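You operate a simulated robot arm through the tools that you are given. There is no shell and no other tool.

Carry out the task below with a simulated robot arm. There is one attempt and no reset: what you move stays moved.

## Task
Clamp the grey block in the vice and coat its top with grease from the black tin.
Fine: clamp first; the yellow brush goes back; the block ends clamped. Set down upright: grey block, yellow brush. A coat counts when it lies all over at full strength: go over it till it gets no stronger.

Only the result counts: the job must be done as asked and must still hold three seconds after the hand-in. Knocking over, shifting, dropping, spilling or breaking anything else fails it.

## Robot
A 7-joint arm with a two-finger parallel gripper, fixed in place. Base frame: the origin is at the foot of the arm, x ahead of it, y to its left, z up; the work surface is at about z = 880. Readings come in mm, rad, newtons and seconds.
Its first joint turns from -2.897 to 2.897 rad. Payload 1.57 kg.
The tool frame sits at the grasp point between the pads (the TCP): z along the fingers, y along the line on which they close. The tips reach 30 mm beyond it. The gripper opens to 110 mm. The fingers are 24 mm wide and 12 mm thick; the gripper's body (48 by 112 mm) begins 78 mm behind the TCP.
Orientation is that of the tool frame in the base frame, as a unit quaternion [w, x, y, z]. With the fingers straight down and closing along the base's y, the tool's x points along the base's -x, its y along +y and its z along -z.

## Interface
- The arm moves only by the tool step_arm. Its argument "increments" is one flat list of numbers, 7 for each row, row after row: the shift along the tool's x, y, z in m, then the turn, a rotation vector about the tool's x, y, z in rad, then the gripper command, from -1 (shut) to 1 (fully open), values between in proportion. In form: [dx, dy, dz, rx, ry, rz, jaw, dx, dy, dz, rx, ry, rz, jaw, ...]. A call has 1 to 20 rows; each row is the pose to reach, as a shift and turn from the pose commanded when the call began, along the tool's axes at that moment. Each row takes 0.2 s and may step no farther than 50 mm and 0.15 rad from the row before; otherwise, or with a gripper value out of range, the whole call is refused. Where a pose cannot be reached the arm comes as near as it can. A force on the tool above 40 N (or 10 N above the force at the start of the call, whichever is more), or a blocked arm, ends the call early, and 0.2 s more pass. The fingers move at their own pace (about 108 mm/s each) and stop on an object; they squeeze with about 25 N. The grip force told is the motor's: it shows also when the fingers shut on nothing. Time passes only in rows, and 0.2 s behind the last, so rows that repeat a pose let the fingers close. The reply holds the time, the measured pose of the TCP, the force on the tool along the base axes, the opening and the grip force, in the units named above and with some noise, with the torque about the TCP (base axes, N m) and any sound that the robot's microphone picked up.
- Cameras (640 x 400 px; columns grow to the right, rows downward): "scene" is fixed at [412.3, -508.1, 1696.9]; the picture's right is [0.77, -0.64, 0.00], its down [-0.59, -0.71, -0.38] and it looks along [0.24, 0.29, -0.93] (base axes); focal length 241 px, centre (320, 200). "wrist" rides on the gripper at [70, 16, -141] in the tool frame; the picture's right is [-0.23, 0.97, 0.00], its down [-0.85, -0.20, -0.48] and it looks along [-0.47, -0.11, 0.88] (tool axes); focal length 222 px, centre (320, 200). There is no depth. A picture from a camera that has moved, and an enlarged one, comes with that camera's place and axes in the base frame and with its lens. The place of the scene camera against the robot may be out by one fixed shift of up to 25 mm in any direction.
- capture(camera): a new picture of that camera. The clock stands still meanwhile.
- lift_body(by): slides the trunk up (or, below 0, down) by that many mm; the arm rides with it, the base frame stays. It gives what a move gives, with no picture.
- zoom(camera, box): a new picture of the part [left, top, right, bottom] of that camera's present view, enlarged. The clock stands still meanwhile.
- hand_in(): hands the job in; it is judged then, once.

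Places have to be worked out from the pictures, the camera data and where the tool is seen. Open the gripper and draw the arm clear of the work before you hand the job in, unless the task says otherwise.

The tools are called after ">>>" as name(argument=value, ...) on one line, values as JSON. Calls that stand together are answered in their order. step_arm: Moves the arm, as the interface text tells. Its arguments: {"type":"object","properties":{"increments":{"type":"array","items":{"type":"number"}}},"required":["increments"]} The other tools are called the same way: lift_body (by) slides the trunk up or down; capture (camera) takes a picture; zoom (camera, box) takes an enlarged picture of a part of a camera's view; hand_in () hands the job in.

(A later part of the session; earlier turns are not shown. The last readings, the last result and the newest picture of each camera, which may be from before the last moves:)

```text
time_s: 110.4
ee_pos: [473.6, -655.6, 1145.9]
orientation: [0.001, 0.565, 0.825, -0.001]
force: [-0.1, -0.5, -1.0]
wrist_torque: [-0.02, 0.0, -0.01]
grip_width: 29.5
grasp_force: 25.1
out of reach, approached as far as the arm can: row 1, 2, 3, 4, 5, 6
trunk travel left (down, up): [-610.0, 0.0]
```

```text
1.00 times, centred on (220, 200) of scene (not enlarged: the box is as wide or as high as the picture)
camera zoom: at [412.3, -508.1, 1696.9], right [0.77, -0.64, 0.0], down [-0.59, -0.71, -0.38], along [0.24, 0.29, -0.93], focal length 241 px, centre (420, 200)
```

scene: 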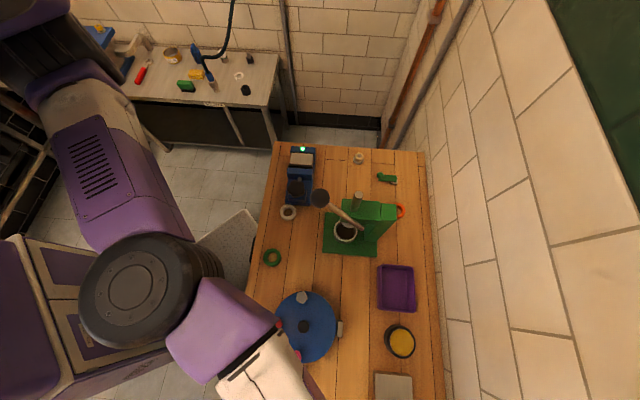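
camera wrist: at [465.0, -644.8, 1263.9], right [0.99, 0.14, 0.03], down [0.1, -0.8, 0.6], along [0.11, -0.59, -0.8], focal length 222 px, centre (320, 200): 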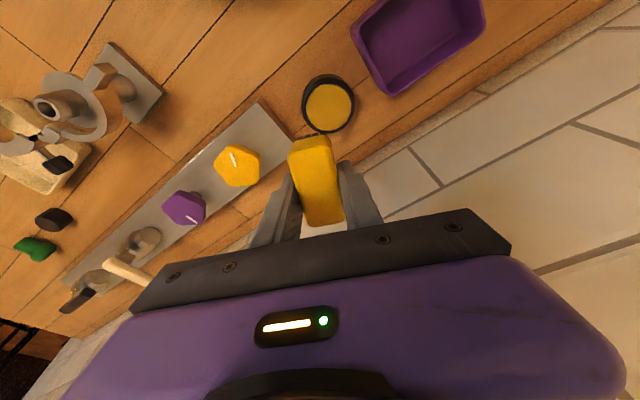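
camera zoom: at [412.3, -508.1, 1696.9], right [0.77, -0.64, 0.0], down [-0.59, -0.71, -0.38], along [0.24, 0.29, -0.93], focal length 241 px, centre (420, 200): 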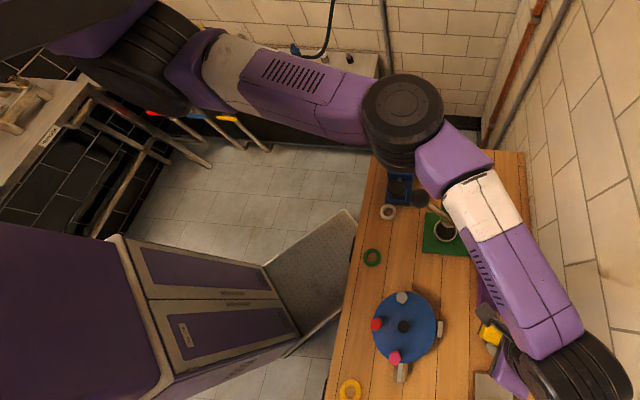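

Free again, with the arm bent normally. Lesson: never command past the maximum reach. For the tin I'll tilt the tool outward; to keep the bristle face flatter I first yaw so the brush's short side is radial.

>>> step_arm(increments=[0, 0, 0, 0, 0, -0.12, -1, 0, 0, 0, 0, 0, -0.24, -1, 0, 0, 0, 0, 0, -0.36, -1, 0, 0, 0, 0, 0, -0.48, -1, 0, 0, 0, 0, 0, -0.6, -1, 0, 0, 0, 0, 0, -0.72, -1, 0, 0, 0, 0, 0, -0.84, -1, 0, 0, 0, 0, 0, -0.96, -1, 0, 0, 0, 0, 0, -1.08, -1, 0, 0, 0, 0, 0, -1.2, -1, 0, 0, 0, 0, 0, -1.32, -1, 0, 0, 0, 0, 0, -1.44, -1, 0, 0, 0, 0, 0, -1.51, -1])

>>> capture(camera="wrist")

>>> zoom(camera="scene", box=[260, 60, 480, 260])

```text
time_s: 113.2
ee_pos: [470.9, -655.6, 1147.1]
orientation: [0.0, -0.156, 0.988, 0.0]
force: [0.3, 0.1, -0.2]
wrist_torque: [0.03, -0.02, -0.02]
grip_width: 29.6
grasp_force: 24.8
trunk travel left (down, up): [-610.0, 0.0]
```

```text
taken
camera wrist: at [399.9, -660.7, 1286.5], right [-0.08, 1.0, 0.0], down [0.87, 0.08, 0.48], along [0.48, 0.04, -0.88], focal length 222 px, centre (320, 200)
```

wrist: 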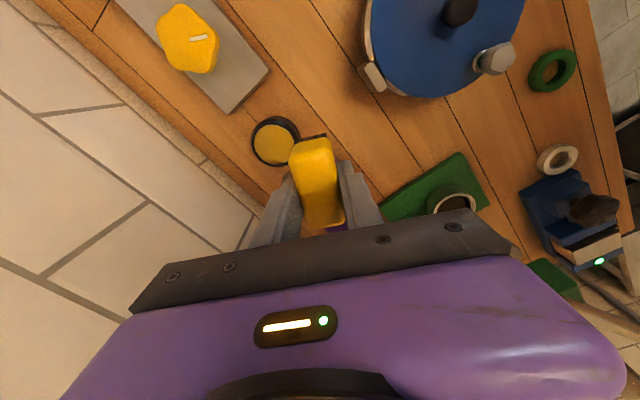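

```text
2.00 times, centred on (370, 160) of scene
camera zoom: at [412.3, -508.1, 1696.9], right [0.77, -0.64, 0.0], down [-0.59, -0.71, -0.38], along [0.24, 0.29, -0.93], focal length 482 px, centre (220, 280)
```

zoom: 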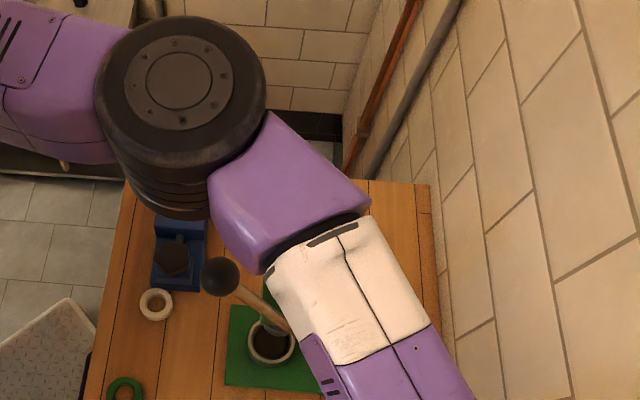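

Good: tool y is now radial and the pose is free. I tilt outward by 0.3 rad about tool x while extending over the tin, still at z≈1146.

>>> step_arm(increments=[-0.0009, -0.0105, 0, 0.05, 0, 0, -1, -0.0018, -0.021, 0, 0.1, 0, 0, -1, -0.0027, -0.0315, 0, 0.15, 0, 0, -1, -0.0035, -0.042, 0, 0.2, 0, 0, -1, -0.0044, -0.0525, 0, 0.25, 0, 0, -1, -0.0053, -0.063, 0, 0.3, 0, 0, -1])

>>> capture(camera="wrist")

>>> zoom(camera="scene", box=[200, 100, 480, 360])

```text
time_s: 114.6
ee_pos: [496.7, -713.6, 1146.9]
orientation: [0.023, -0.153, 0.977, -0.149]
force: [0.3, -0.7, -0.8]
wrist_torque: [0.02, 0.0, -0.02]
grip_width: 29.6
grasp_force: 24.7
trunk travel left (down, up): [-610.0, 0.0]
```

```text
taken
camera wrist: at [412.3, -680.1, 1275.3], right [-0.07, 0.95, -0.29], down [0.83, 0.22, 0.52], along [0.56, -0.21, -0.81], focal length 222 px, centre (320, 200)
```

wrist: 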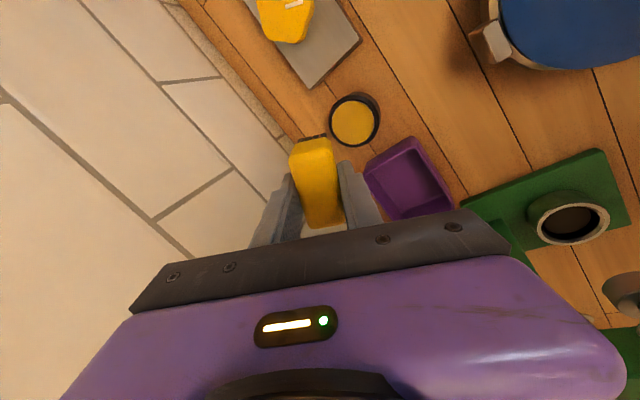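

```text
1.54 times, centred on (340, 230) of scene
camera zoom: at [412.3, -508.1, 1696.9], right [0.77, -0.64, 0.0], down [-0.59, -0.71, -0.38], along [0.24, 0.29, -0.93], focal length 370 px, centre (289, 154)
```

zoom: 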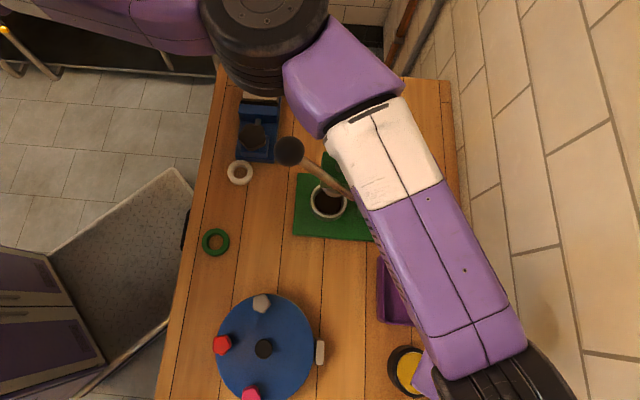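

It reaches with the tilt: bristle centre is above (501,-728). I descend vertically in small rows to TCP z≈1000 and check elbow/ball and alignment.

>>> step_arm(increments=[0, 0.006, 0.0191, 0, 0, 0, -1, 0, 0.0119, 0.0382, 0, 0, 0, -1, 0, 0.0179, 0.0573, 0, 0, 0, -1, 0, 0.0239, 0.0765, 0, 0, 0, -1, 0, 0.0298, 0.0956, 0, 0, 0, -1])

>>> zoom(camera="scene", box=[200, 100, 480, 360])

>>> zoom(camera="wrist", box=[260, 60, 420, 230])

```text
time_s: 115.8
ee_pos: [496.7, -715.0, 1046.9]
orientation: [0.024, -0.152, 0.977, -0.148]
force: [0.3, 0.0, -1.0]
wrist_torque: [0.02, 0.03, 0.03]
grip_width: 29.6
grasp_force: 24.8
trunk travel left (down, up): [-610.0, 0.0]
```

```text
1.54 times, centred on (340, 230) of scene
camera zoom: at [412.3, -508.1, 1696.9], right [0.77, -0.64, 0.0], down [-0.59, -0.71, -0.38], along [0.24, 0.29, -0.93], focal length 370 px, centre (289, 154)
```

zoom: 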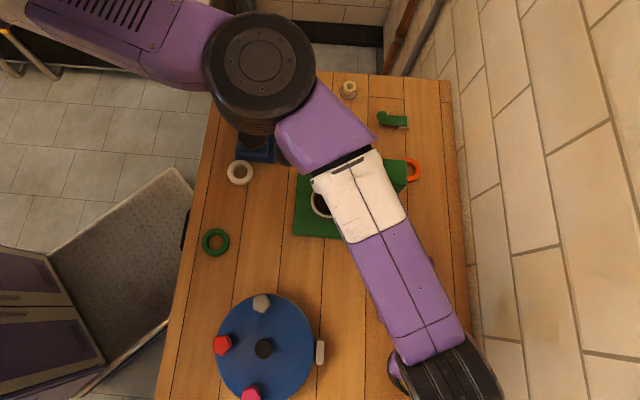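

```text
2.35 times, centred on (340, 145) of wrist
camera zoom: at [411.9, -679.8, 1175.3], right [-0.07, 0.95, -0.29], down [0.83, 0.22, 0.52], along [0.56, -0.21, -0.81], focal length 523 px, centre (273, 329)
```

zoom: 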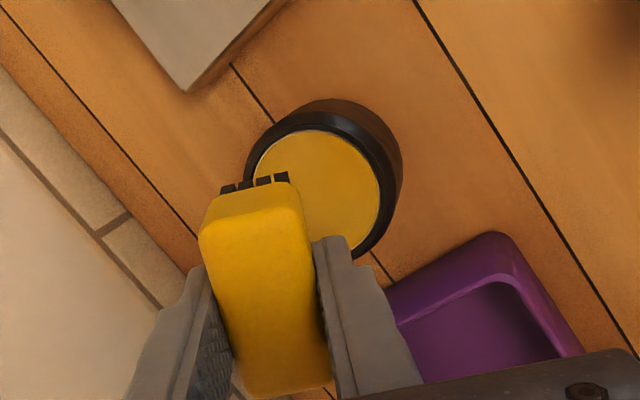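

The elbow and forearm now hang right over the press ball with too little height to descend further, so I don't continue this way. I go back up and inside; then I'll try to reconfigure the arm to an elbow-up posture.

>>> step_arm(increments=[0, -0.0075, -0.0239, 0, 0, 0, -1, 0, -0.0149, -0.0478, 0, 0, 0, -1, 0, -0.0224, -0.0717, 0, 0, 0, -1, 0, -0.0298, -0.0956, 0, 0, 0, -1])

>>> step_arm(increments=[0.001, 0.01, -0.0031, -0.05, 0, 0, -1, 0.002, 0.02, -0.0063, -0.1, 0, 0, -1, 0.003, 0.03, -0.0094, -0.15, 0, 0, -1, 0.004, 0.04, -0.0125, -0.2, 0, 0, -1, 0.005, 0.05, -0.0157, -0.25, 0, 0, -1, 0.0061, 0.06, -0.0188, -0.3, 0, 0, -1])

>>> zoom(camera="scene", box=[325, 165, 385, 210])

```text
time_s: 116.8
ee_pos: [496.3, -713.7, 1147.3]
orientation: [0.023, -0.153, 0.977, -0.148]
force: [0.2, -0.2, -1.0]
wrist_torque: [0.01, -0.01, 0.04]
grip_width: 29.5
grasp_force: 24.8
trunk travel left (down, up): [-610.0, 0.0]
```

```text
time_s: 118.2
ee_pos: [471.4, -655.9, 1147.1]
orientation: [0.0, -0.154, 0.988, 0.0]
force: [-0.6, -0.4, -0.7]
wrist_torque: [0.0, 0.01, 0.01]
grip_width: 29.4
grasp_force: 25.2
trunk travel left (down, up): [-610.0, 0.0]
```

```text
8.89 times, centred on (355, 188) of scene
camera zoom: at [412.3, -508.1, 1696.9], right [0.77, -0.64, 0.0], down [-0.59, -0.71, -0.38], along [0.24, 0.29, -0.93], focal length 2141 px, centre (9, 311)
```

zoom: 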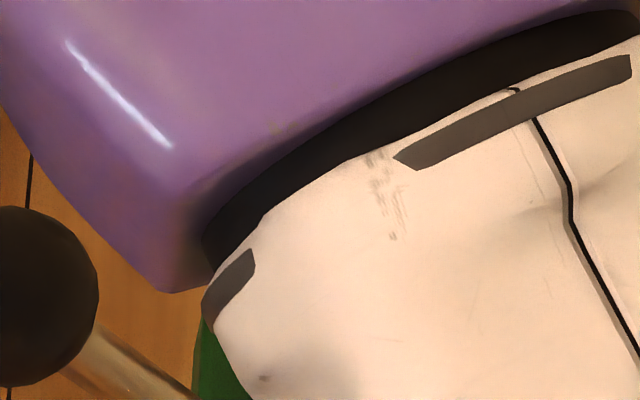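

The ball has not moved further. Now I go to the boundary and slide toward smaller x (keeping slightly outward targets) so the elbow hinge rolls, preparing for an elbow-up escape.

>>> step_arm(increments=[0.0248, -0.0099, 0, 0, 0, 0, -1, 0.0495, -0.0197, 0, 0, 0, 0, -1, 0.0588, -0.0404, 0, 0, 0, 0, -1, 0.0681, -0.061, 0, 0, 0, 0, -1, 0.0879, -0.0572, 0, 0, 0, 0, -1, 0.1077, -0.0534, 0, 0, 0, 0, -1, 0.127, -0.0482, 0, 0, 0, 0, -1, 0.1463, -0.043, 0, 0, 0, 0, -1, 0.1654, -0.0369, 0, 0, 0, 0, -1, 0.1844, -0.0307, 0, 0, 0, 0, -1, 0.2031, -0.0236, 0, 0, 0, 0, -1, 0.2218, -0.0164, 0, 0, 0, 0, -1])

>>> zoom(camera="scene", box=[0, 0, 440, 400])

```text
time_s: 120.8
ee_pos: [265.7, -721.5, 1145.6]
orientation: [0.0, -0.155, 0.988, -0.001]
force: [0.3, 0.5, -1.1]
wrist_torque: [0.01, -0.04, -0.03]
grip_width: 29.7
grasp_force: 25.5
out of reach, approached as far as the arm can: row 4, 5, 6, 7, 8, 9, 10, 11, 12
trunk travel left (down, up): [-610.0, 0.0]
```

```text
1.00 times, centred on (220, 200) of scene (not enlarged: the box is as wide or as high as the picture)
camera zoom: at [412.3, -508.1, 1696.9], right [0.77, -0.64, 0.0], down [-0.59, -0.71, -0.38], along [0.24, 0.29, -0.93], focal length 241 px, centre (420, 200)
```

zoom: 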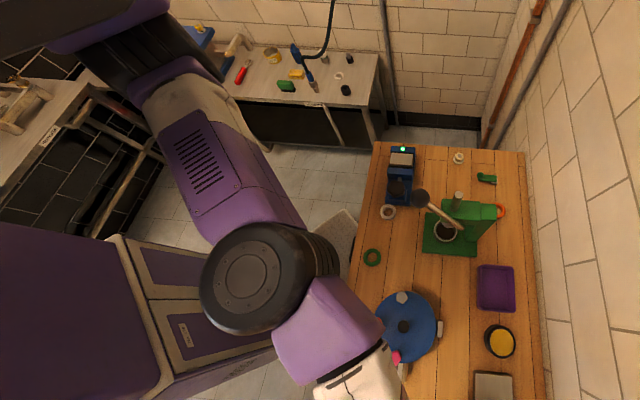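

At (266,-721) the hinge is tilted. Now I try going inward while rising, to fold the arm elbow-up.

>>> step_arm(increments=[-0.0042, 0.009, -0.02, 0, 0, 0, -1, -0.0126, 0.0272, -0.045, 0, 0, 0, -1, -0.0251, 0.0543, -0.07, 0, 0, 0, -1, -0.0377, 0.0815, -0.09, 0, 0, 0, -1, -0.0482, 0.104, -0.1, 0, 0, 0, -1])

>>> zoom(camera="scene", box=[0, 0, 440, 400])

```text
time_s: 122.0
ee_pos: [281.0, -607.3, 1245.1]
orientation: [0.001, -0.155, 0.988, -0.002]
force: [0.9, -0.2, -0.9]
wrist_torque: [-0.01, -0.02, 0.03]
grip_width: 29.6
grasp_force: 25.3
trunk travel left (down, up): [-610.0, 0.0]
```

```text
1.00 times, centred on (220, 200) of scene (not enlarged: the box is as wide or as high as the picture)
camera zoom: at [412.3, -508.1, 1696.9], right [0.77, -0.64, 0.0], down [-0.59, -0.71, -0.38], along [0.24, 0.29, -0.93], focal length 241 px, centre (420, 200)
```

zoom: 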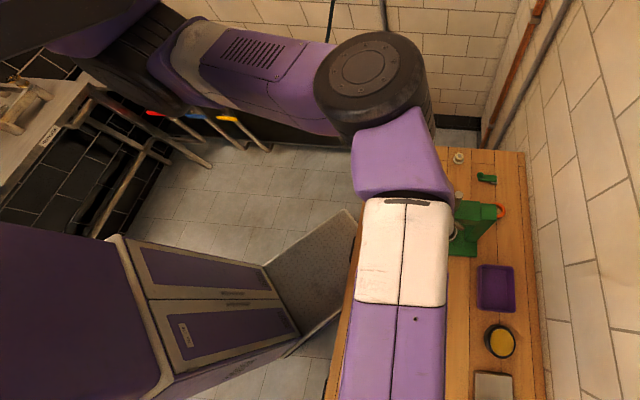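

It folded back freely (elbow to the right again). New plan: go over the tin with tilt, then straighten the arm fully (elbow then lies on the shoulder–wrist line, ~150 mm away from the ball) and do the dip by lowering the trunk straight down. First back to the start point inside.

>>> step_arm(increments=[-0.0237, -0.015, 0.014, 0, 0, 0, -1, -0.0473, -0.03, 0.028, 0, 0, 0, -1, -0.071, -0.045, 0.042, 0, 0, 0, -1, -0.0946, -0.06, 0.056, 0, 0, 0, -1, -0.1183, -0.0751, 0.07, 0, 0, 0, -1, -0.142, -0.0901, 0.084, 0, 0, 0, -1, -0.1656, -0.1051, 0.098, 0, 0, 0, -1])

>>> step_arm(increments=[-0.0009, -0.0105, 0, 0.05, 0, 0, -1, -0.0018, -0.021, 0, 0.1, 0, 0, -1, -0.0027, -0.0315, 0, 0.15, 0, 0, -1, -0.0035, -0.042, 0, 0.2, 0, 0, -1, -0.0044, -0.0525, 0, 0.25, 0, 0, -1, -0.0053, -0.063, 0, 0.3, 0, 0, -1])

```text
time_s: 123.6
ee_pos: [470.7, -658.8, 1148.0]
orientation: [0.0, -0.154, 0.988, -0.001]
force: [-0.9, 0.1, -1.2]
wrist_torque: [0.0, -0.03, -0.01]
grip_width: 29.7
grasp_force: 25.6
trunk travel left (down, up): [-610.0, 0.0]
```

```text
time_s: 125.0
ee_pos: [493.7, -715.9, 1148.2]
orientation: [0.024, -0.154, 0.977, -0.149]
force: [0.2, 0.4, -1.4]
wrist_torque: [0.03, -0.01, 0.0]
grip_width: 29.7
grasp_force: 25.4
trunk travel left (down, up): [-610.0, 0.0]
```

Over the tin with 0.3 rad tilt. Now I reduce the tilt to 0.1 rad holding the bristle position, which stretches the arm straight.

>>> step_arm(increments=[-0.0006, -0.0021, 0.0007, -0.04, 0, 0, -1, -0.0012, -0.0042, 0.0013, -0.08, 0, 0, -1, -0.0018, -0.0062, 0.002, -0.12, 0, 0, -1, -0.0025, -0.0083, 0.0026, -0.16, 0, 0, -1, -0.0025, -0.0083, 0.0026, -0.2, 0, 0, -1, -0.0025, -0.0083, 0.0026, -0.22, 0, 0, -1])

>>> zoom(camera="scene", box=[140, 60, 480, 360])

>>> zoom(camera="wrist", box=[260, 60, 420, 230])

```text
time_s: 126.4
ee_pos: [498.3, -717.3, 1147.0]
orientation: [0.006, -0.155, 0.987, -0.041]
force: [-0.5, -0.1, -0.9]
wrist_torque: [-0.03, -0.03, 0.02]
grip_width: 29.8
grasp_force: 24.5
out of reach, approached as far as the arm can: row 6
trunk travel left (down, up): [-610.0, 0.0]
```

```text
1.33 times, centred on (310, 210) of scene
camera zoom: at [412.3, -508.1, 1696.9], right [0.77, -0.64, 0.0], down [-0.59, -0.71, -0.38], along [0.24, 0.29, -0.93], focal length 321 px, centre (333, 187)
```

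zoom: 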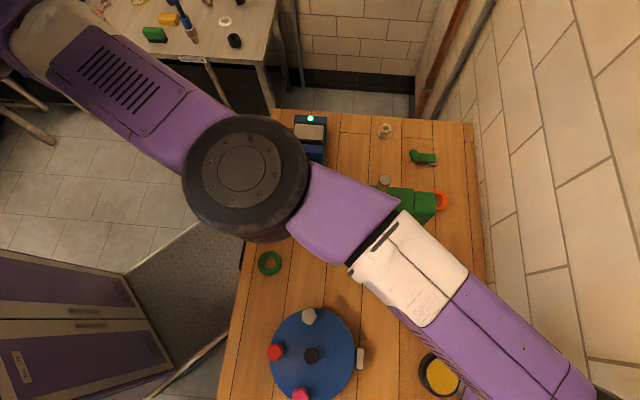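

```text
2.35 times, centred on (340, 145) of wrist
camera zoom: at [422.8, -712.2, 1285.3], right [-0.08, 0.99, -0.08], down [0.86, 0.11, 0.49], along [0.5, -0.03, -0.87], focal length 523 px, centre (273, 329)
```

zoom: 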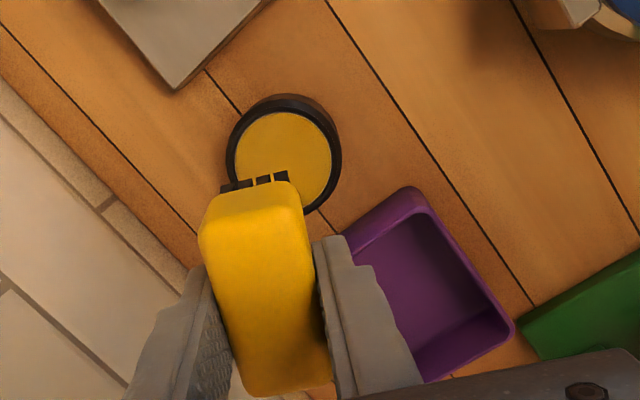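

The arm is now fully straight: the elbow is at about (409,-365), ~110 mm from the ball. To move it farther left I slip it to the "locked" side with a small outward push, a slide toward -x and a slight inward command.

>>> step_arm(increments=[0.01, -0.02, 0, 0, 0, 0, -1, 0.025, -0.02, 0, 0, 0, 0, -1, 0.04, -0.01, 0, 0, 0, 0, -1, 0.05, 0, 0, 0, 0, 0, -1, 0.05, 0.01, 0, 0, 0, 0, -1, 0.05, 0.02, 0, 0, 0, 0, -1])

>>> zoom(camera="scene", box=[140, 60, 480, 360])

```text
time_s: 127.8
ee_pos: [445.2, -713.2, 1145.3]
orientation: [0.006, -0.155, 0.987, -0.04]
force: [-0.7, 0.9, -1.1]
wrist_torque: [0.0, -0.04, -0.04]
grip_width: 29.5
grasp_force: 25.0
out of reach, approached as far as the arm can: row 1, 2, 3, 4
trunk travel left (down, up): [-610.0, 0.0]
```

```text
1.33 times, centred on (310, 210) of scene
camera zoom: at [412.3, -508.1, 1696.9], right [0.77, -0.64, 0.0], down [-0.59, -0.71, -0.38], along [0.24, 0.29, -0.93], focal length 321 px, centre (333, 187)
```

zoom: 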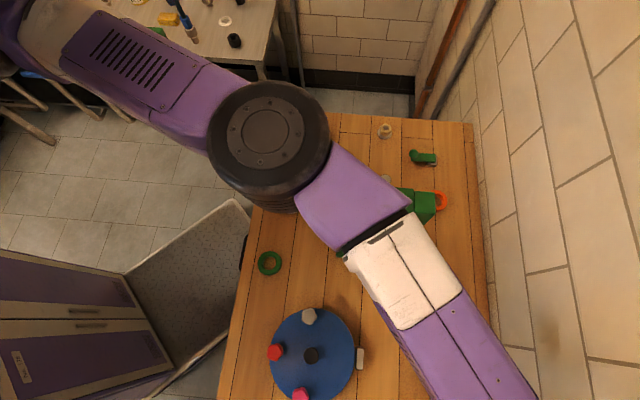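

It came back into the good branch. The almost straight pose (tilt ≈0.1) with the elbow near (409,-365) is acceptable; I return to it from inside, then lower the trunk in steps, checking the gap to the ball each time.

>>> step_arm(increments=[-0.0154, 0.0071, -0.0005, 0.01, 0, 0, -1, -0.0308, 0.0142, -0.001, 0.02, 0, 0, -1, -0.037, 0.0, 0, 0.02, 0, 0, -1, -0.043, -0.013, 0.001, 0.02, 0, 0, -1, -0.0483, -0.026, 0.002, 0.02, 0, 0, -1])

>>> zoom(camera="scene", box=[140, 60, 480, 360])

>>> zoom(camera="wrist", box=[260, 60, 420, 230])

```text
time_s: 129.0
ee_pos: [499.3, -723.8, 1145.6]
orientation: [0.007, -0.155, 0.987, -0.051]
force: [0.7, 1.1, -0.8]
wrist_torque: [-0.03, 0.05, -0.01]
grip_width: 29.3
grasp_force: 25.2
trunk travel left (down, up): [-610.0, 0.0]
```

```text
1.33 times, centred on (310, 210) of scene
camera zoom: at [412.3, -508.1, 1696.9], right [0.77, -0.64, 0.0], down [-0.59, -0.71, -0.38], along [0.24, 0.29, -0.93], focal length 321 px, centre (333, 187)
```

zoom: 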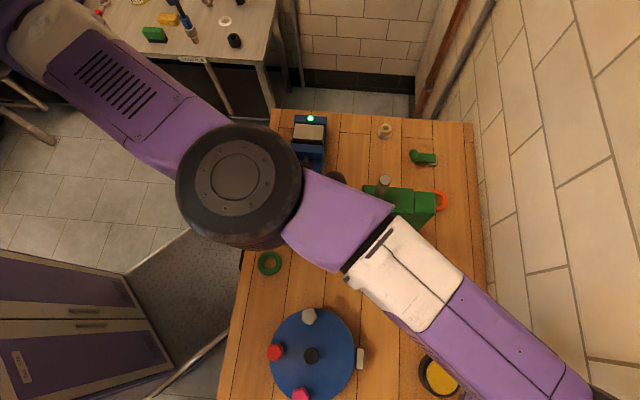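

```text
2.35 times, centred on (340, 145) of wrist
camera zoom: at [422.9, -714.6, 1283.3], right [-0.08, 0.99, -0.1], down [0.86, 0.12, 0.5], along [0.5, -0.05, -0.86], focal length 523 px, centre (273, 329)
```

zoom: 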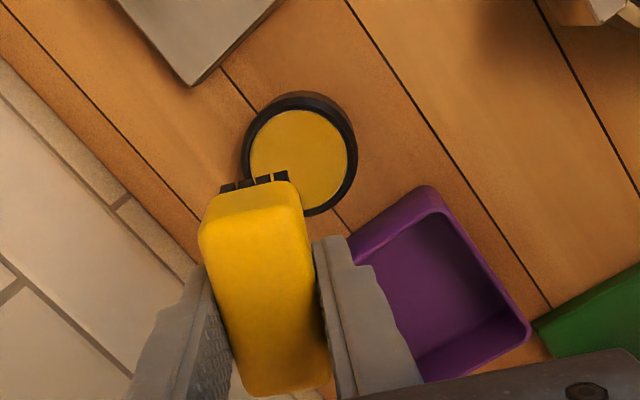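

Bristle centre ≈ (501,-728) over the tin, elbow at ≈ (401,-371), about 117 mm from the ball. I lower the trunk by 80 mm and check the gap.

>>> lift_body(by=-80)

>>> zoom(camera="scene", box=[220, 130, 420, 290])

```text
time_s: 130.2
ee_pos: [498.7, -722.8, 1065.7]
orientation: [0.007, -0.154, 0.987, -0.051]
force: [-0.6, 0.1, -0.7]
wrist_torque: [0.03, -0.01, -0.02]
grip_width: 29.7
grasp_force: 25.0
trunk travel left (down, up): [-530.0, 80.0]
```

```text
2.50 times, centred on (320, 210) of scene
camera zoom: at [412.3, -508.1, 1696.9], right [0.77, -0.64, 0.0], down [-0.59, -0.71, -0.38], along [0.24, 0.29, -0.93], focal length 602 px, centre (320, 175)
```

zoom: 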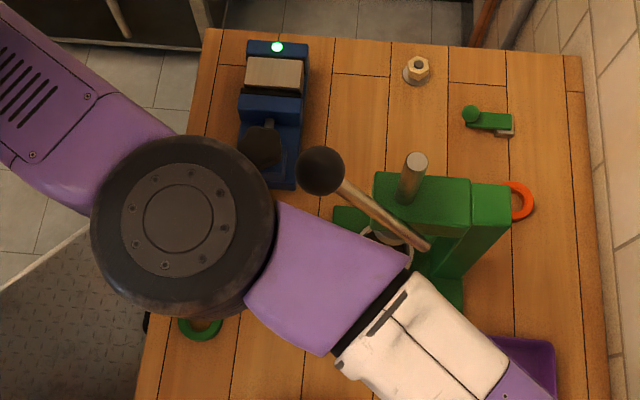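

Geometry check gives ≥40 mm clearance to ball and lever at the final height. I lower another 60 mm, then look at brush and tin.

>>> lift_body(by=-60)

>>> zoom(camera="scene", box=[220, 130, 420, 290])

>>> zoom(camera="wrist", box=[240, 90, 400, 240])

```text
time_s: 131.2
ee_pos: [498.7, -723.9, 1006.5]
orientation: [0.009, -0.155, 0.987, -0.052]
force: [-0.3, 0.6, 0.2]
wrist_torque: [-0.01, -0.03, -0.01]
grip_width: 29.3
grasp_force: 25.2
trunk travel left (down, up): [-470.0, 140.0]
```

```text
2.50 times, centred on (320, 210) of scene
camera zoom: at [412.3, -508.1, 1696.9], right [0.77, -0.64, 0.0], down [-0.59, -0.71, -0.38], along [0.24, 0.29, -0.93], focal length 602 px, centre (320, 175)
```

zoom: 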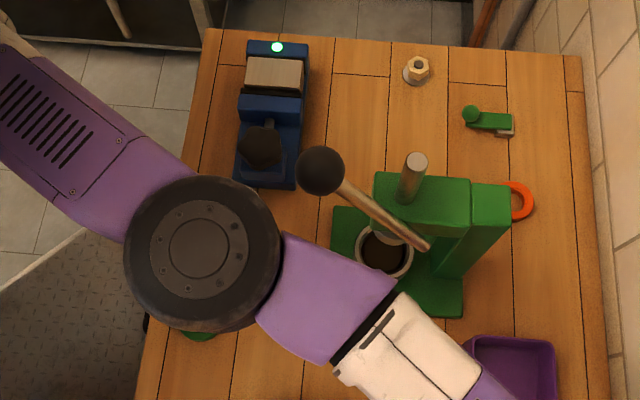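

```text
2.67 times, centred on (320, 165) of wrist
camera zoom: at [422.5, -715.1, 1143.4], right [-0.08, 0.99, -0.1], down [0.86, 0.12, 0.5], along [0.5, -0.05, -0.86], focal length 592 px, centre (320, 293)
```

zoom: 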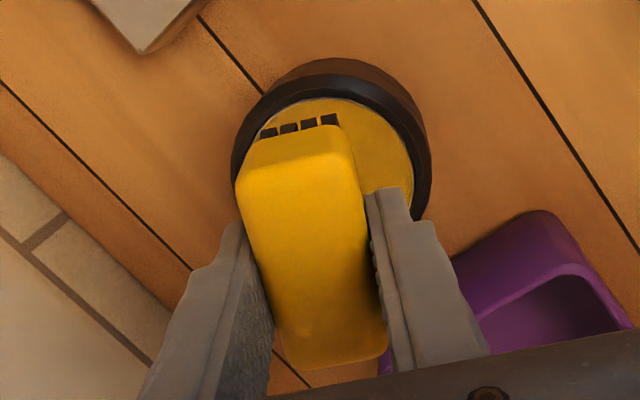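

Clearances remain good and the brush is over the grease. I lower 22 mm more, then in small steps, watching the force.

>>> lift_body(by=-22)

>>> zoom(camera="wrist", box=[240, 90, 400, 240])

>>> zoom(camera="scene", box=[350, 300, 450, 400])

```text
time_s: 131.8
ee_pos: [498.6, -723.5, 983.4]
orientation: [0.008, -0.154, 0.987, -0.052]
force: [0.1, -0.4, -0.4]
wrist_torque: [0.01, -0.03, -0.01]
grip_width: 29.7
grasp_force: 25.4
trunk travel left (down, up): [-448.0, 162.0]
```

```text
2.67 times, centred on (320, 165) of wrist
camera zoom: at [422.5, -715.1, 1121.3], right [-0.08, 0.99, -0.1], down [0.86, 0.12, 0.5], along [0.5, -0.05, -0.86], focal length 592 px, centre (320, 293)
```

zoom: 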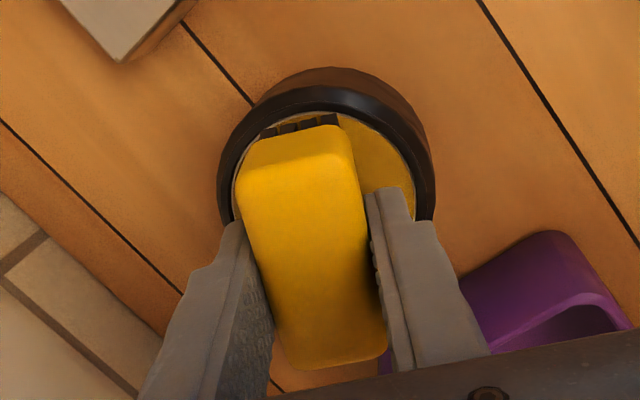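

```text
4.00 times, centred on (400, 350) of scene
camera zoom: at [412.3, -508.1, 1696.9], right [0.77, -0.64, 0.0], down [-0.59, -0.71, -0.38], along [0.24, 0.29, -0.93], focal length 963 px, centre (0, -400)
```

zoom: 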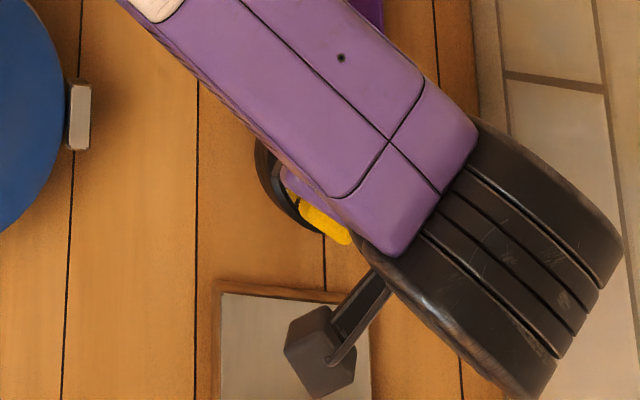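

Alignment looks fine (within ~3 mm). I lower in 5 mm steps into the grease.

>>> lift_body(by=-6)

>>> lift_body(by=-4)

>>> zoom(camera="wrist", box=[240, 90, 400, 240])

```text
time_s: 132.4
ee_pos: [498.6, -724.1, 979.4]
orientation: [0.008, -0.156, 0.986, -0.054]
force: [-1.0, 2.4, 16.2]
wrist_torque: [0.29, 0.07, -0.01]
grip_width: 29.6
grasp_force: 25.1
trunk travel left (down, up): [-442.0, 168.0]
```

```text
time_s: 132.9
ee_pos: [498.5, -725.2, 975.8]
orientation: [0.009, -0.155, 0.986, -0.053]
force: [0.7, -2.9, 17.9]
wrist_torque: [0.01, 0.03, -0.01]
grip_width: 29.4
grasp_force: 25.1
trunk travel left (down, up): [-438.0, 172.0]
```

```text
2.67 times, centred on (320, 165) of wrist
camera zoom: at [422.4, -715.1, 1112.5], right [-0.08, 0.99, -0.1], down [0.86, 0.12, 0.5], along [0.51, -0.05, -0.86], focal length 592 px, centre (320, 293)
```

zoom: 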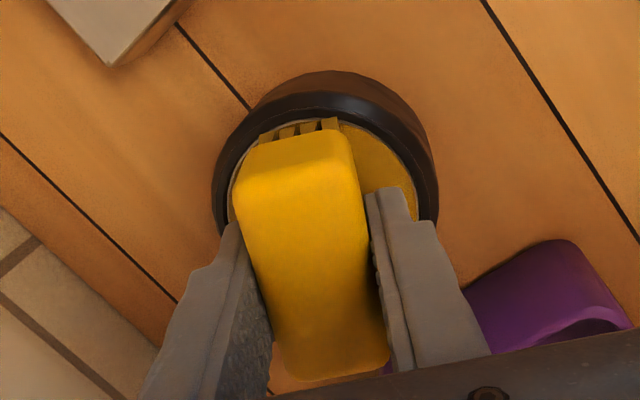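

The bristles have turned grease-yellow: the brush is loaded. I raise the trunk straight back up to maximum.

>>> lift_body(by=30)

>>> zoom(camera="wrist", box=[240, 90, 400, 240])

>>> lift_body(by=142)

>>> zoom(camera="wrist", box=[260, 60, 420, 230])

>>> zoom(camera="scene", box=[140, 60, 480, 360])

```text
time_s: 133.7
ee_pos: [499.2, -723.8, 1003.1]
orientation: [0.007, -0.155, 0.987, -0.052]
force: [0.6, -1.0, -0.3]
wrist_torque: [0.01, -0.03, -0.02]
grip_width: 29.8
grasp_force: 25.5
trunk travel left (down, up): [-468.0, 142.0]
```

```text
2.67 times, centred on (320, 165) of wrist
camera zoom: at [422.5, -715.0, 1140.7], right [-0.08, 0.99, -0.1], down [0.86, 0.12, 0.5], along [0.5, -0.05, -0.86], focal length 592 px, centre (320, 293)
```

zoom: 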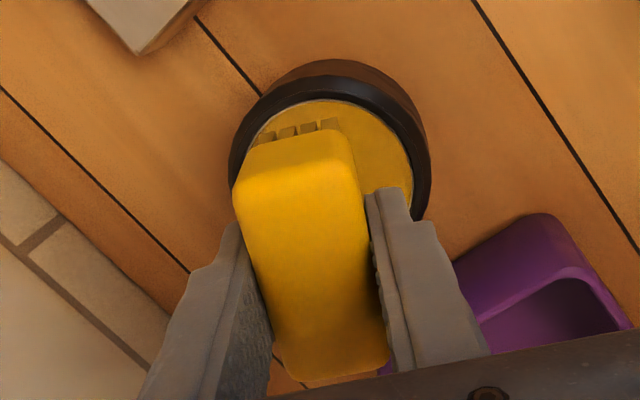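

```text
time_s: 135.3
ee_pos: [497.5, -724.2, 1144.9]
orientation: [0.008, -0.154, 0.987, -0.052]
force: [-0.3, -0.2, 0.1]
wrist_torque: [0.04, 0.02, 0.0]
grip_width: 29.6
grasp_force: 25.2
trunk travel left (down, up): [-610.0, 0.0]
```

```text
2.35 times, centred on (340, 145) of wrist
camera zoom: at [422.5, -715.1, 1283.2], right [-0.08, 0.99, -0.1], down [0.86, 0.12, 0.5], along [0.5, -0.05, -0.86], focal length 523 px, centre (273, 329)
```

zoom: 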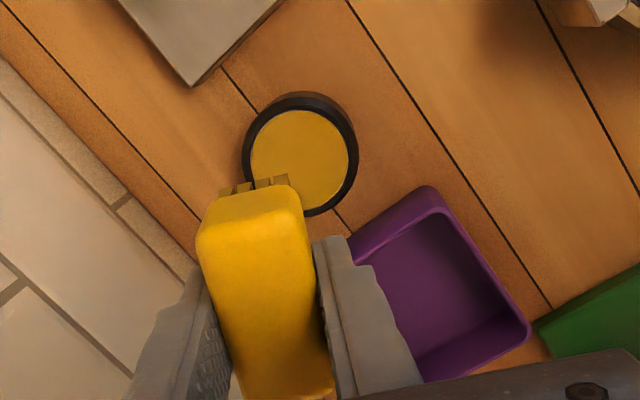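

```text
1.33 times, centred on (310, 210) of scene
camera zoom: at [412.3, -508.1, 1696.9], right [0.77, -0.64, 0.0], down [-0.59, -0.71, -0.38], along [0.24, 0.29, -0.93], focal length 321 px, centre (333, 187)
```

zoom: 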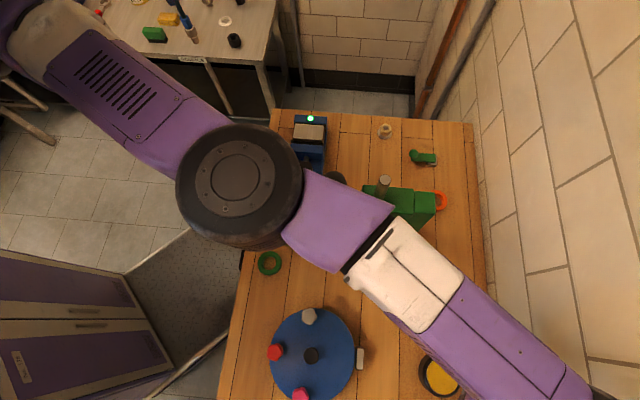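

Loaded, and tin and ball are unchanged. I retract from the straight pose the way I came in.

>>> step_arm(increments=[0.004, 0.012, -0.0012, 0, 0, 0, -1, 0.01, 0.026, -0.0027, 0, 0, 0, -1, 0.0172, 0.041, -0.0042, 0, 0, 0, -1, 0.0172, 0.06, -0.0062, -0.05, 0, 0, -1, 0.0172, 0.07, -0.0072, -0.1, 0, 0, -1])

>>> zoom(camera="scene", box=[140, 60, 480, 360])

```text
time_s: 136.6
ee_pos: [462.1, -663.1, 1145.3]
orientation: [0.001, -0.155, 0.988, -0.002]
force: [0.5, -0.4, -1.0]
wrist_torque: [-0.04, 0.02, -0.03]
grip_width: 29.4
grasp_force: 25.0
trunk travel left (down, up): [-610.0, 0.0]
```

```text
1.33 times, centred on (310, 210) of scene
camera zoom: at [412.3, -508.1, 1696.9], right [0.77, -0.64, 0.0], down [-0.59, -0.71, -0.38], along [0.24, 0.29, -0.93], focal length 321 px, centre (333, 187)
```

zoom: 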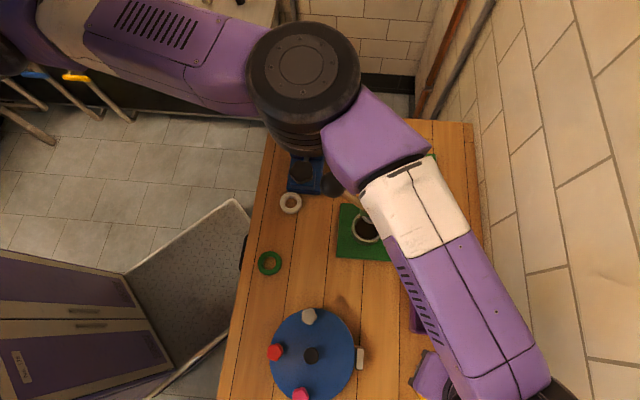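

Retracted normally. Now I rise to z≈1400 so the brush passes well above ball and ram, then traverse directly to above the vice with yaw −0.785.

>>> step_arm(increments=[-0.0034, 0.0072, -0.032, 0, 0, 0, -1, -0.0068, 0.0144, -0.064, 0, 0, 0, -1, -0.0101, 0.0215, -0.096, 0, 0, 0, -1, -0.0135, 0.0287, -0.128, 0, 0, 0, -1, -0.0169, 0.0359, -0.16, 0, 0, 0, -1, -0.0203, 0.0431, -0.192, 0, 0, 0, -1, -0.0236, 0.0502, -0.224, 0, 0, 0, -1, -0.027, 0.0574, -0.255, 0, 0, 0, -1])

>>> zoom(camera="scene", box=[140, 0, 580, 400])

```text
time_s: 138.3
ee_pos: [469.0, -598.1, 1402.0]
orientation: [0.001, -0.155, 0.988, -0.001]
force: [0.9, -1.1, -1.7]
wrist_torque: [0.01, 0.01, 0.0]
grip_width: 29.5
grasp_force: 25.4
trunk travel left (down, up): [-610.0, 0.0]
```

```text
1.00 times, centred on (360, 200) of scene (not enlarged: the box is as wide or as high as the picture)
camera zoom: at [412.3, -508.1, 1696.9], right [0.77, -0.64, 0.0], down [-0.59, -0.71, -0.38], along [0.24, 0.29, -0.93], focal length 241 px, centre (280, 200)
```

zoom: 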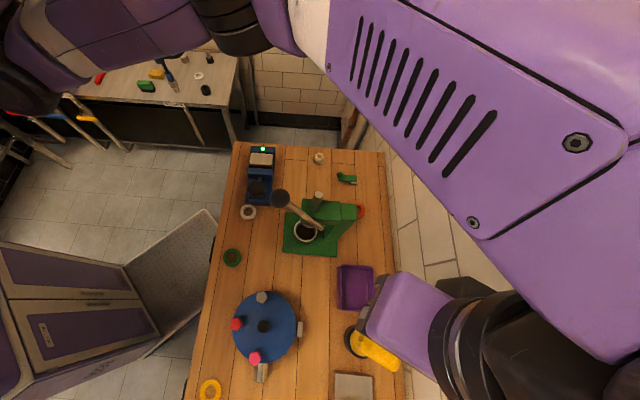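

High clear position reached. I traverse over the press toward the vice.

>>> step_arm(increments=[-0.0236, 0.0304, 0, 0, 0, -0.036, -1, -0.0472, 0.0607, 0, 0, 0, -0.073, -1, -0.0707, 0.0911, 0, 0, 0, -0.11, -1, -0.0943, 0.1214, 0, 0, 0, -0.146, -1, -0.1179, 0.1518, 0, 0, 0, -0.183, -1, -0.1415, 0.1821, 0, 0, 0, -0.219, -1, -0.165, 0.2125, 0, 0, 0, -0.256, -1, -0.1886, 0.2428, 0, 0, 0, -0.292, -1, -0.2122, 0.2732, 0, 0, 0, -0.329, -1, -0.2358, 0.3035, 0, 0, 0, -0.365, -1, -0.2593, 0.3339, 0, 0, 0, -0.402, -1, -0.2829, 0.3642, 0, 0, 0, -0.438, -1, -0.3065, 0.3946, 0, 0, 0, -0.475, -1])

>>> capture(camera="wrist")

>>> capture(camera="scene")

```text
time_s: 141.2
ee_pos: [639.3, -128.9, 1398.4]
orientation: [0.0, -0.383, 0.924, -0.001]
force: [-0.4, -0.8, 0.1]
wrist_torque: [0.03, -0.01, -0.02]
grip_width: 29.6
grasp_force: 24.7
trunk travel left (down, up): [-610.0, 0.0]
```

```text
taken
camera wrist: at [577.9, -165.8, 1538.8], right [-0.53, 0.85, 0.0], down [0.75, 0.47, 0.48], along [0.41, 0.25, -0.88], focal length 222 px, centre (320, 200)
```

wrist: 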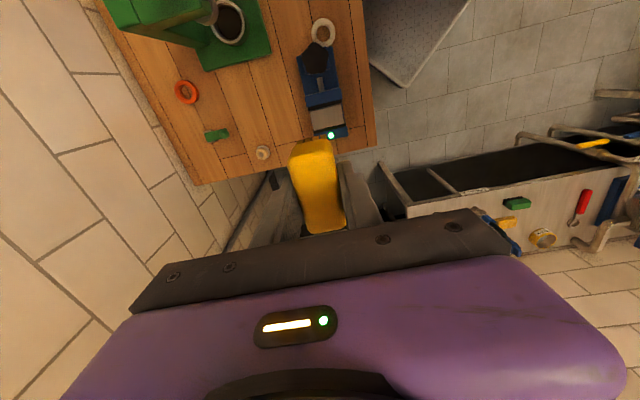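

```text
taken
```

scene: 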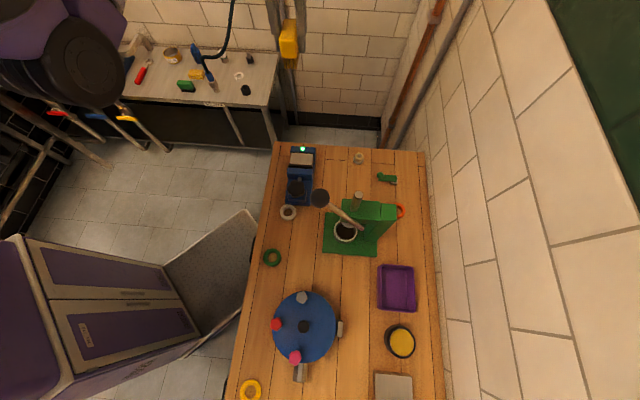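

Now I descend to z≈1110 beside the block to measure its top.

>>> step_arm(increments=[0, 0, 0.036, 0, 0, 0, -1, 0, 0, 0.072, 0, 0, 0, -1, 0, 0, 0.108, 0, 0, 0, -1, 0, 0, 0.144, 0, 0, 0, -1, 0, 0, 0.18, 0, 0, 0, -1, 0, 0, 0.216, 0, 0, 0, -1, 0, 0, 0.252, 0, 0, 0, -1, 0, 0, 0.288, 0, 0, 0, -1])

>>> capture(camera="wrist")

>>> zoom(camera="wrist", box=[250, 60, 400, 220])

>>> capture(camera="scene")

```text
time_s: 142.9
ee_pos: [639.5, -130.4, 1110.5]
orientation: [-0.001, -0.383, 0.924, -0.003]
force: [0.2, 0.1, -0.9]
wrist_torque: [-0.04, -0.05, 0.01]
grip_width: 29.6
grasp_force: 25.1
trunk travel left (down, up): [-610.0, 0.0]
```

```text
taken
camera wrist: at [577.8, -166.1, 1250.4], right [-0.53, 0.85, -0.01], down [0.74, 0.47, 0.48], along [0.41, 0.25, -0.88], focal length 222 px, centre (320, 200)
```

wrist: 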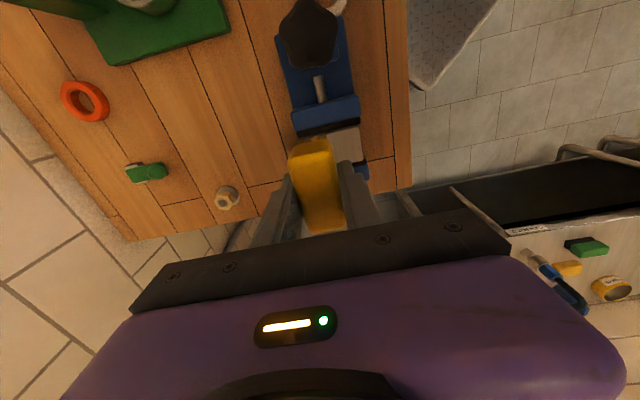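

```text
2.50 times, centred on (325, 140) of wrist
camera zoom: at [577.8, -166.1, 1250.4], right [-0.53, 0.85, -0.01], down [0.74, 0.47, 0.48], along [0.41, 0.25, -0.88], focal length 555 px, centre (308, 350)
```

zoom: 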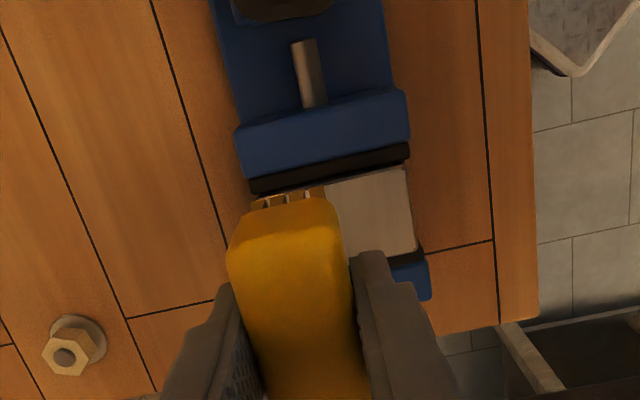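

```text
taken
```

scene: 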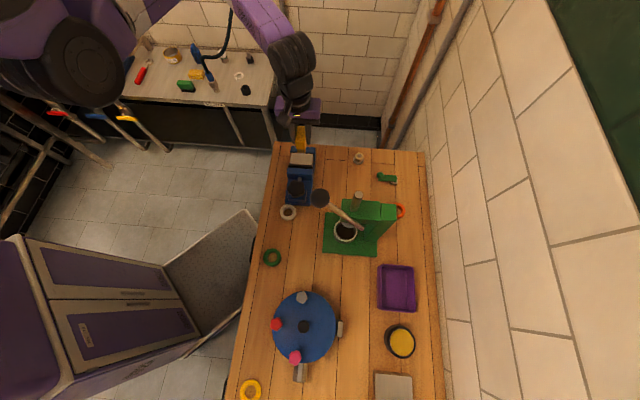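

Block-top centre ≈ (644,-107.6). I position the brush at one end of the block (+26 mm along its length) and lower to just above the surface (TCP z≈1012).

>>> step_arm(increments=[-0.01, 0.02, 0.01, 0, 0, 0, -1, -0.0195, 0.0388, 0.03, 0, 0, 0, -1, -0.0195, 0.0388, 0.06, 0, 0, 0, -1, -0.0195, 0.0388, 0.085, 0, 0, 0, -1, -0.0195, 0.0388, 0.0985, 0, 0, 0, -1])

>>> zoom(camera="wrist", box=[220, 60, 420, 230])

>>> zoom(camera="scene", box=[260, 120, 345, 215])

```text
time_s: 144.2
ee_pos: [626.6, -89.8, 1011.3]
orientation: [0.001, -0.383, 0.924, -0.002]
force: [-0.2, 0.6, -0.7]
wrist_torque: [-0.03, 0.04, 0.0]
grip_width: 29.6
grasp_force: 25.0
trunk travel left (down, up): [-610.0, 0.0]
```

```text
2.35 times, centred on (320, 145) of wrist
camera zoom: at [565.5, -125.8, 1151.7], right [-0.53, 0.85, -0.01], down [0.74, 0.47, 0.48], along [0.41, 0.25, -0.88], focal length 523 px, centre (320, 329)
```

zoom: 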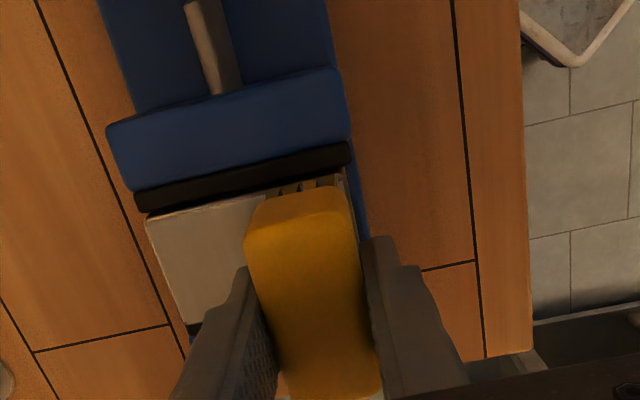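

```text
4.21 times, centred on (302, 168) of scene
camera zoom: at [412.3, -508.1, 1696.9], right [0.77, -0.64, 0.0], down [-0.59, -0.71, -0.38], along [0.24, 0.29, -0.93], focal length 1014 px, centre (394, 337)
```

zoom: 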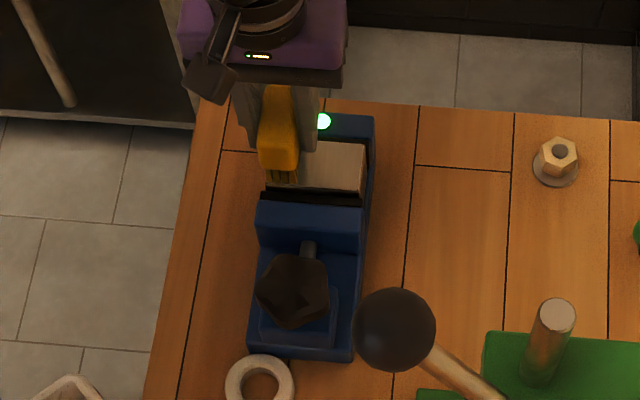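

Positioned over the end of the block. I lower in small steps until the bristles press lightly.

>>> step_arm(increments=[0, 0, 0.004, 0, 0, 0, -1, 0, 0, 0.008, 0, 0, 0, -1])

>>> step_arm(increments=[0, 0, 0.0015, 0, 0, 0, -1, 0, 0, 0.003, 0, 0, 0, -1])

>>> step_arm(increments=[0, 0, 0.001, 0, 0, 0, -1, 0, 0, 0.002, 0, 0, 0, -1])

```text
time_s: 144.8
ee_pos: [626.4, -89.8, 1004.1]
orientation: [0.001, -0.384, 0.923, -0.002]
force: [-0.9, 1.4, 6.0]
wrist_torque: [0.16, 0.01, 0.02]
grip_width: 29.7
grasp_force: 24.9
trunk travel left (down, up): [-610.0, 0.0]
```

```text
time_s: 145.3
ee_pos: [626.2, -90.4, 1001.2]
orientation: [0.0, -0.383, 0.924, -0.003]
force: [0.2, 0.2, 17.6]
wrist_torque: [0.11, 0.08, -0.08]
grip_width: 29.5
grasp_force: 25.1
trunk travel left (down, up): [-610.0, 0.0]
```

```text
time_s: 145.9
ee_pos: [627.0, -89.6, 999.2]
orientation: [-0.001, -0.383, 0.924, -0.003]
force: [0.7, -2.4, 17.5]
wrist_torque: [0.0, 0.05, -0.02]
grip_width: 29.9
grasp_force: 25.5
trunk travel left (down, up): [-610.0, 0.0]
```

Contact with ~17 N; I ease off 1.5 mm to keep a moderate pressure and then sweep slowly along the block length (−52 mm) and back.

>>> step_arm(increments=[0, 0, -0.0015, 0, 0, 0, -1])

>>> step_arm(increments=[0, -0.006, 0, 0, 0, 0, -1, 0, -0.012, 0, 0, 0, 0, -1, 0, -0.018, 0, 0, 0, 0, -1, 0, -0.024, 0, 0, 0, 0, -1])

>>> zoom(camera="wrist", box=[220, 60, 420, 230])

>>> zoom(camera="scene", box=[275, 140, 325, 190])

```text
time_s: 146.3
ee_pos: [626.1, -87.2, 999.2]
orientation: [0.0, -0.384, 0.923, -0.001]
force: [-0.2, -0.9, 0.1]
wrist_torque: [0.0, -0.02, 0.0]
grip_width: 29.5
grasp_force: 25.4
trunk travel left (down, up): [-610.0, 0.0]
```

```text
time_s: 147.3
ee_pos: [644.2, -105.8, 1001.7]
orientation: [0.0, -0.383, 0.924, -0.002]
force: [0.3, -0.4, -0.7]
wrist_torque: [0.02, 0.01, -0.05]
grip_width: 29.7
grasp_force: 25.2
trunk travel left (down, up): [-610.0, 0.0]
```

```text
2.35 times, centred on (320, 145) of wrist
camera zoom: at [582.2, -142.5, 1140.4], right [-0.53, 0.85, -0.01], down [0.74, 0.47, 0.48], along [0.41, 0.25, -0.88], focal length 523 px, centre (320, 329)
```

zoom: 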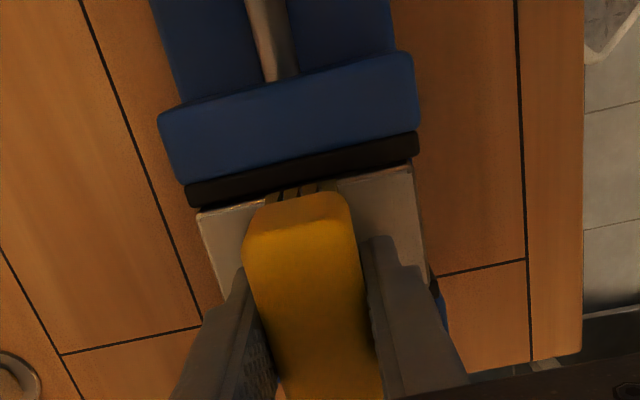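

```text
8.00 times, centred on (300, 165) of scene
camera zoom: at [412.3, -508.1, 1696.9], right [0.77, -0.64, 0.0], down [-0.59, -0.71, -0.38], along [0.24, 0.29, -0.93], focal length 1927 px, centre (480, 480)
```

zoom: 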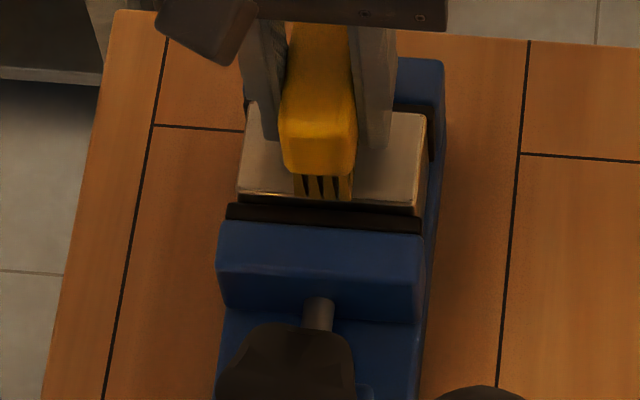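

Raising relieved all force, so the contact is stiff (the brush slid slightly in the grip). I lower 1.5 mm again to regain light pressure before sweeping.

>>> step_arm(increments=[0, 0, 0.001, 0, 0, 0, -1])

>>> step_arm(increments=[0, 0, 0.001, 0, 0, 0, -1])

```text
time_s: 147.8
ee_pos: [643.0, -105.4, 1000.7]
orientation: [0.001, -0.383, 0.924, -0.002]
force: [-0.3, 0.2, -0.3]
wrist_torque: [-0.02, -0.02, 0.03]
grip_width: 29.4
grasp_force: 25.3
trunk travel left (down, up): [-610.0, 0.0]
```

```text
time_s: 148.2
ee_pos: [642.9, -105.6, 998.3]
orientation: [0.0, -0.384, 0.923, -0.003]
force: [-1.1, 0.8, 12.7]
wrist_torque: [0.07, 0.17, 0.01]
grip_width: 29.6
grasp_force: 24.8
trunk travel left (down, up): [-610.0, 0.0]
```

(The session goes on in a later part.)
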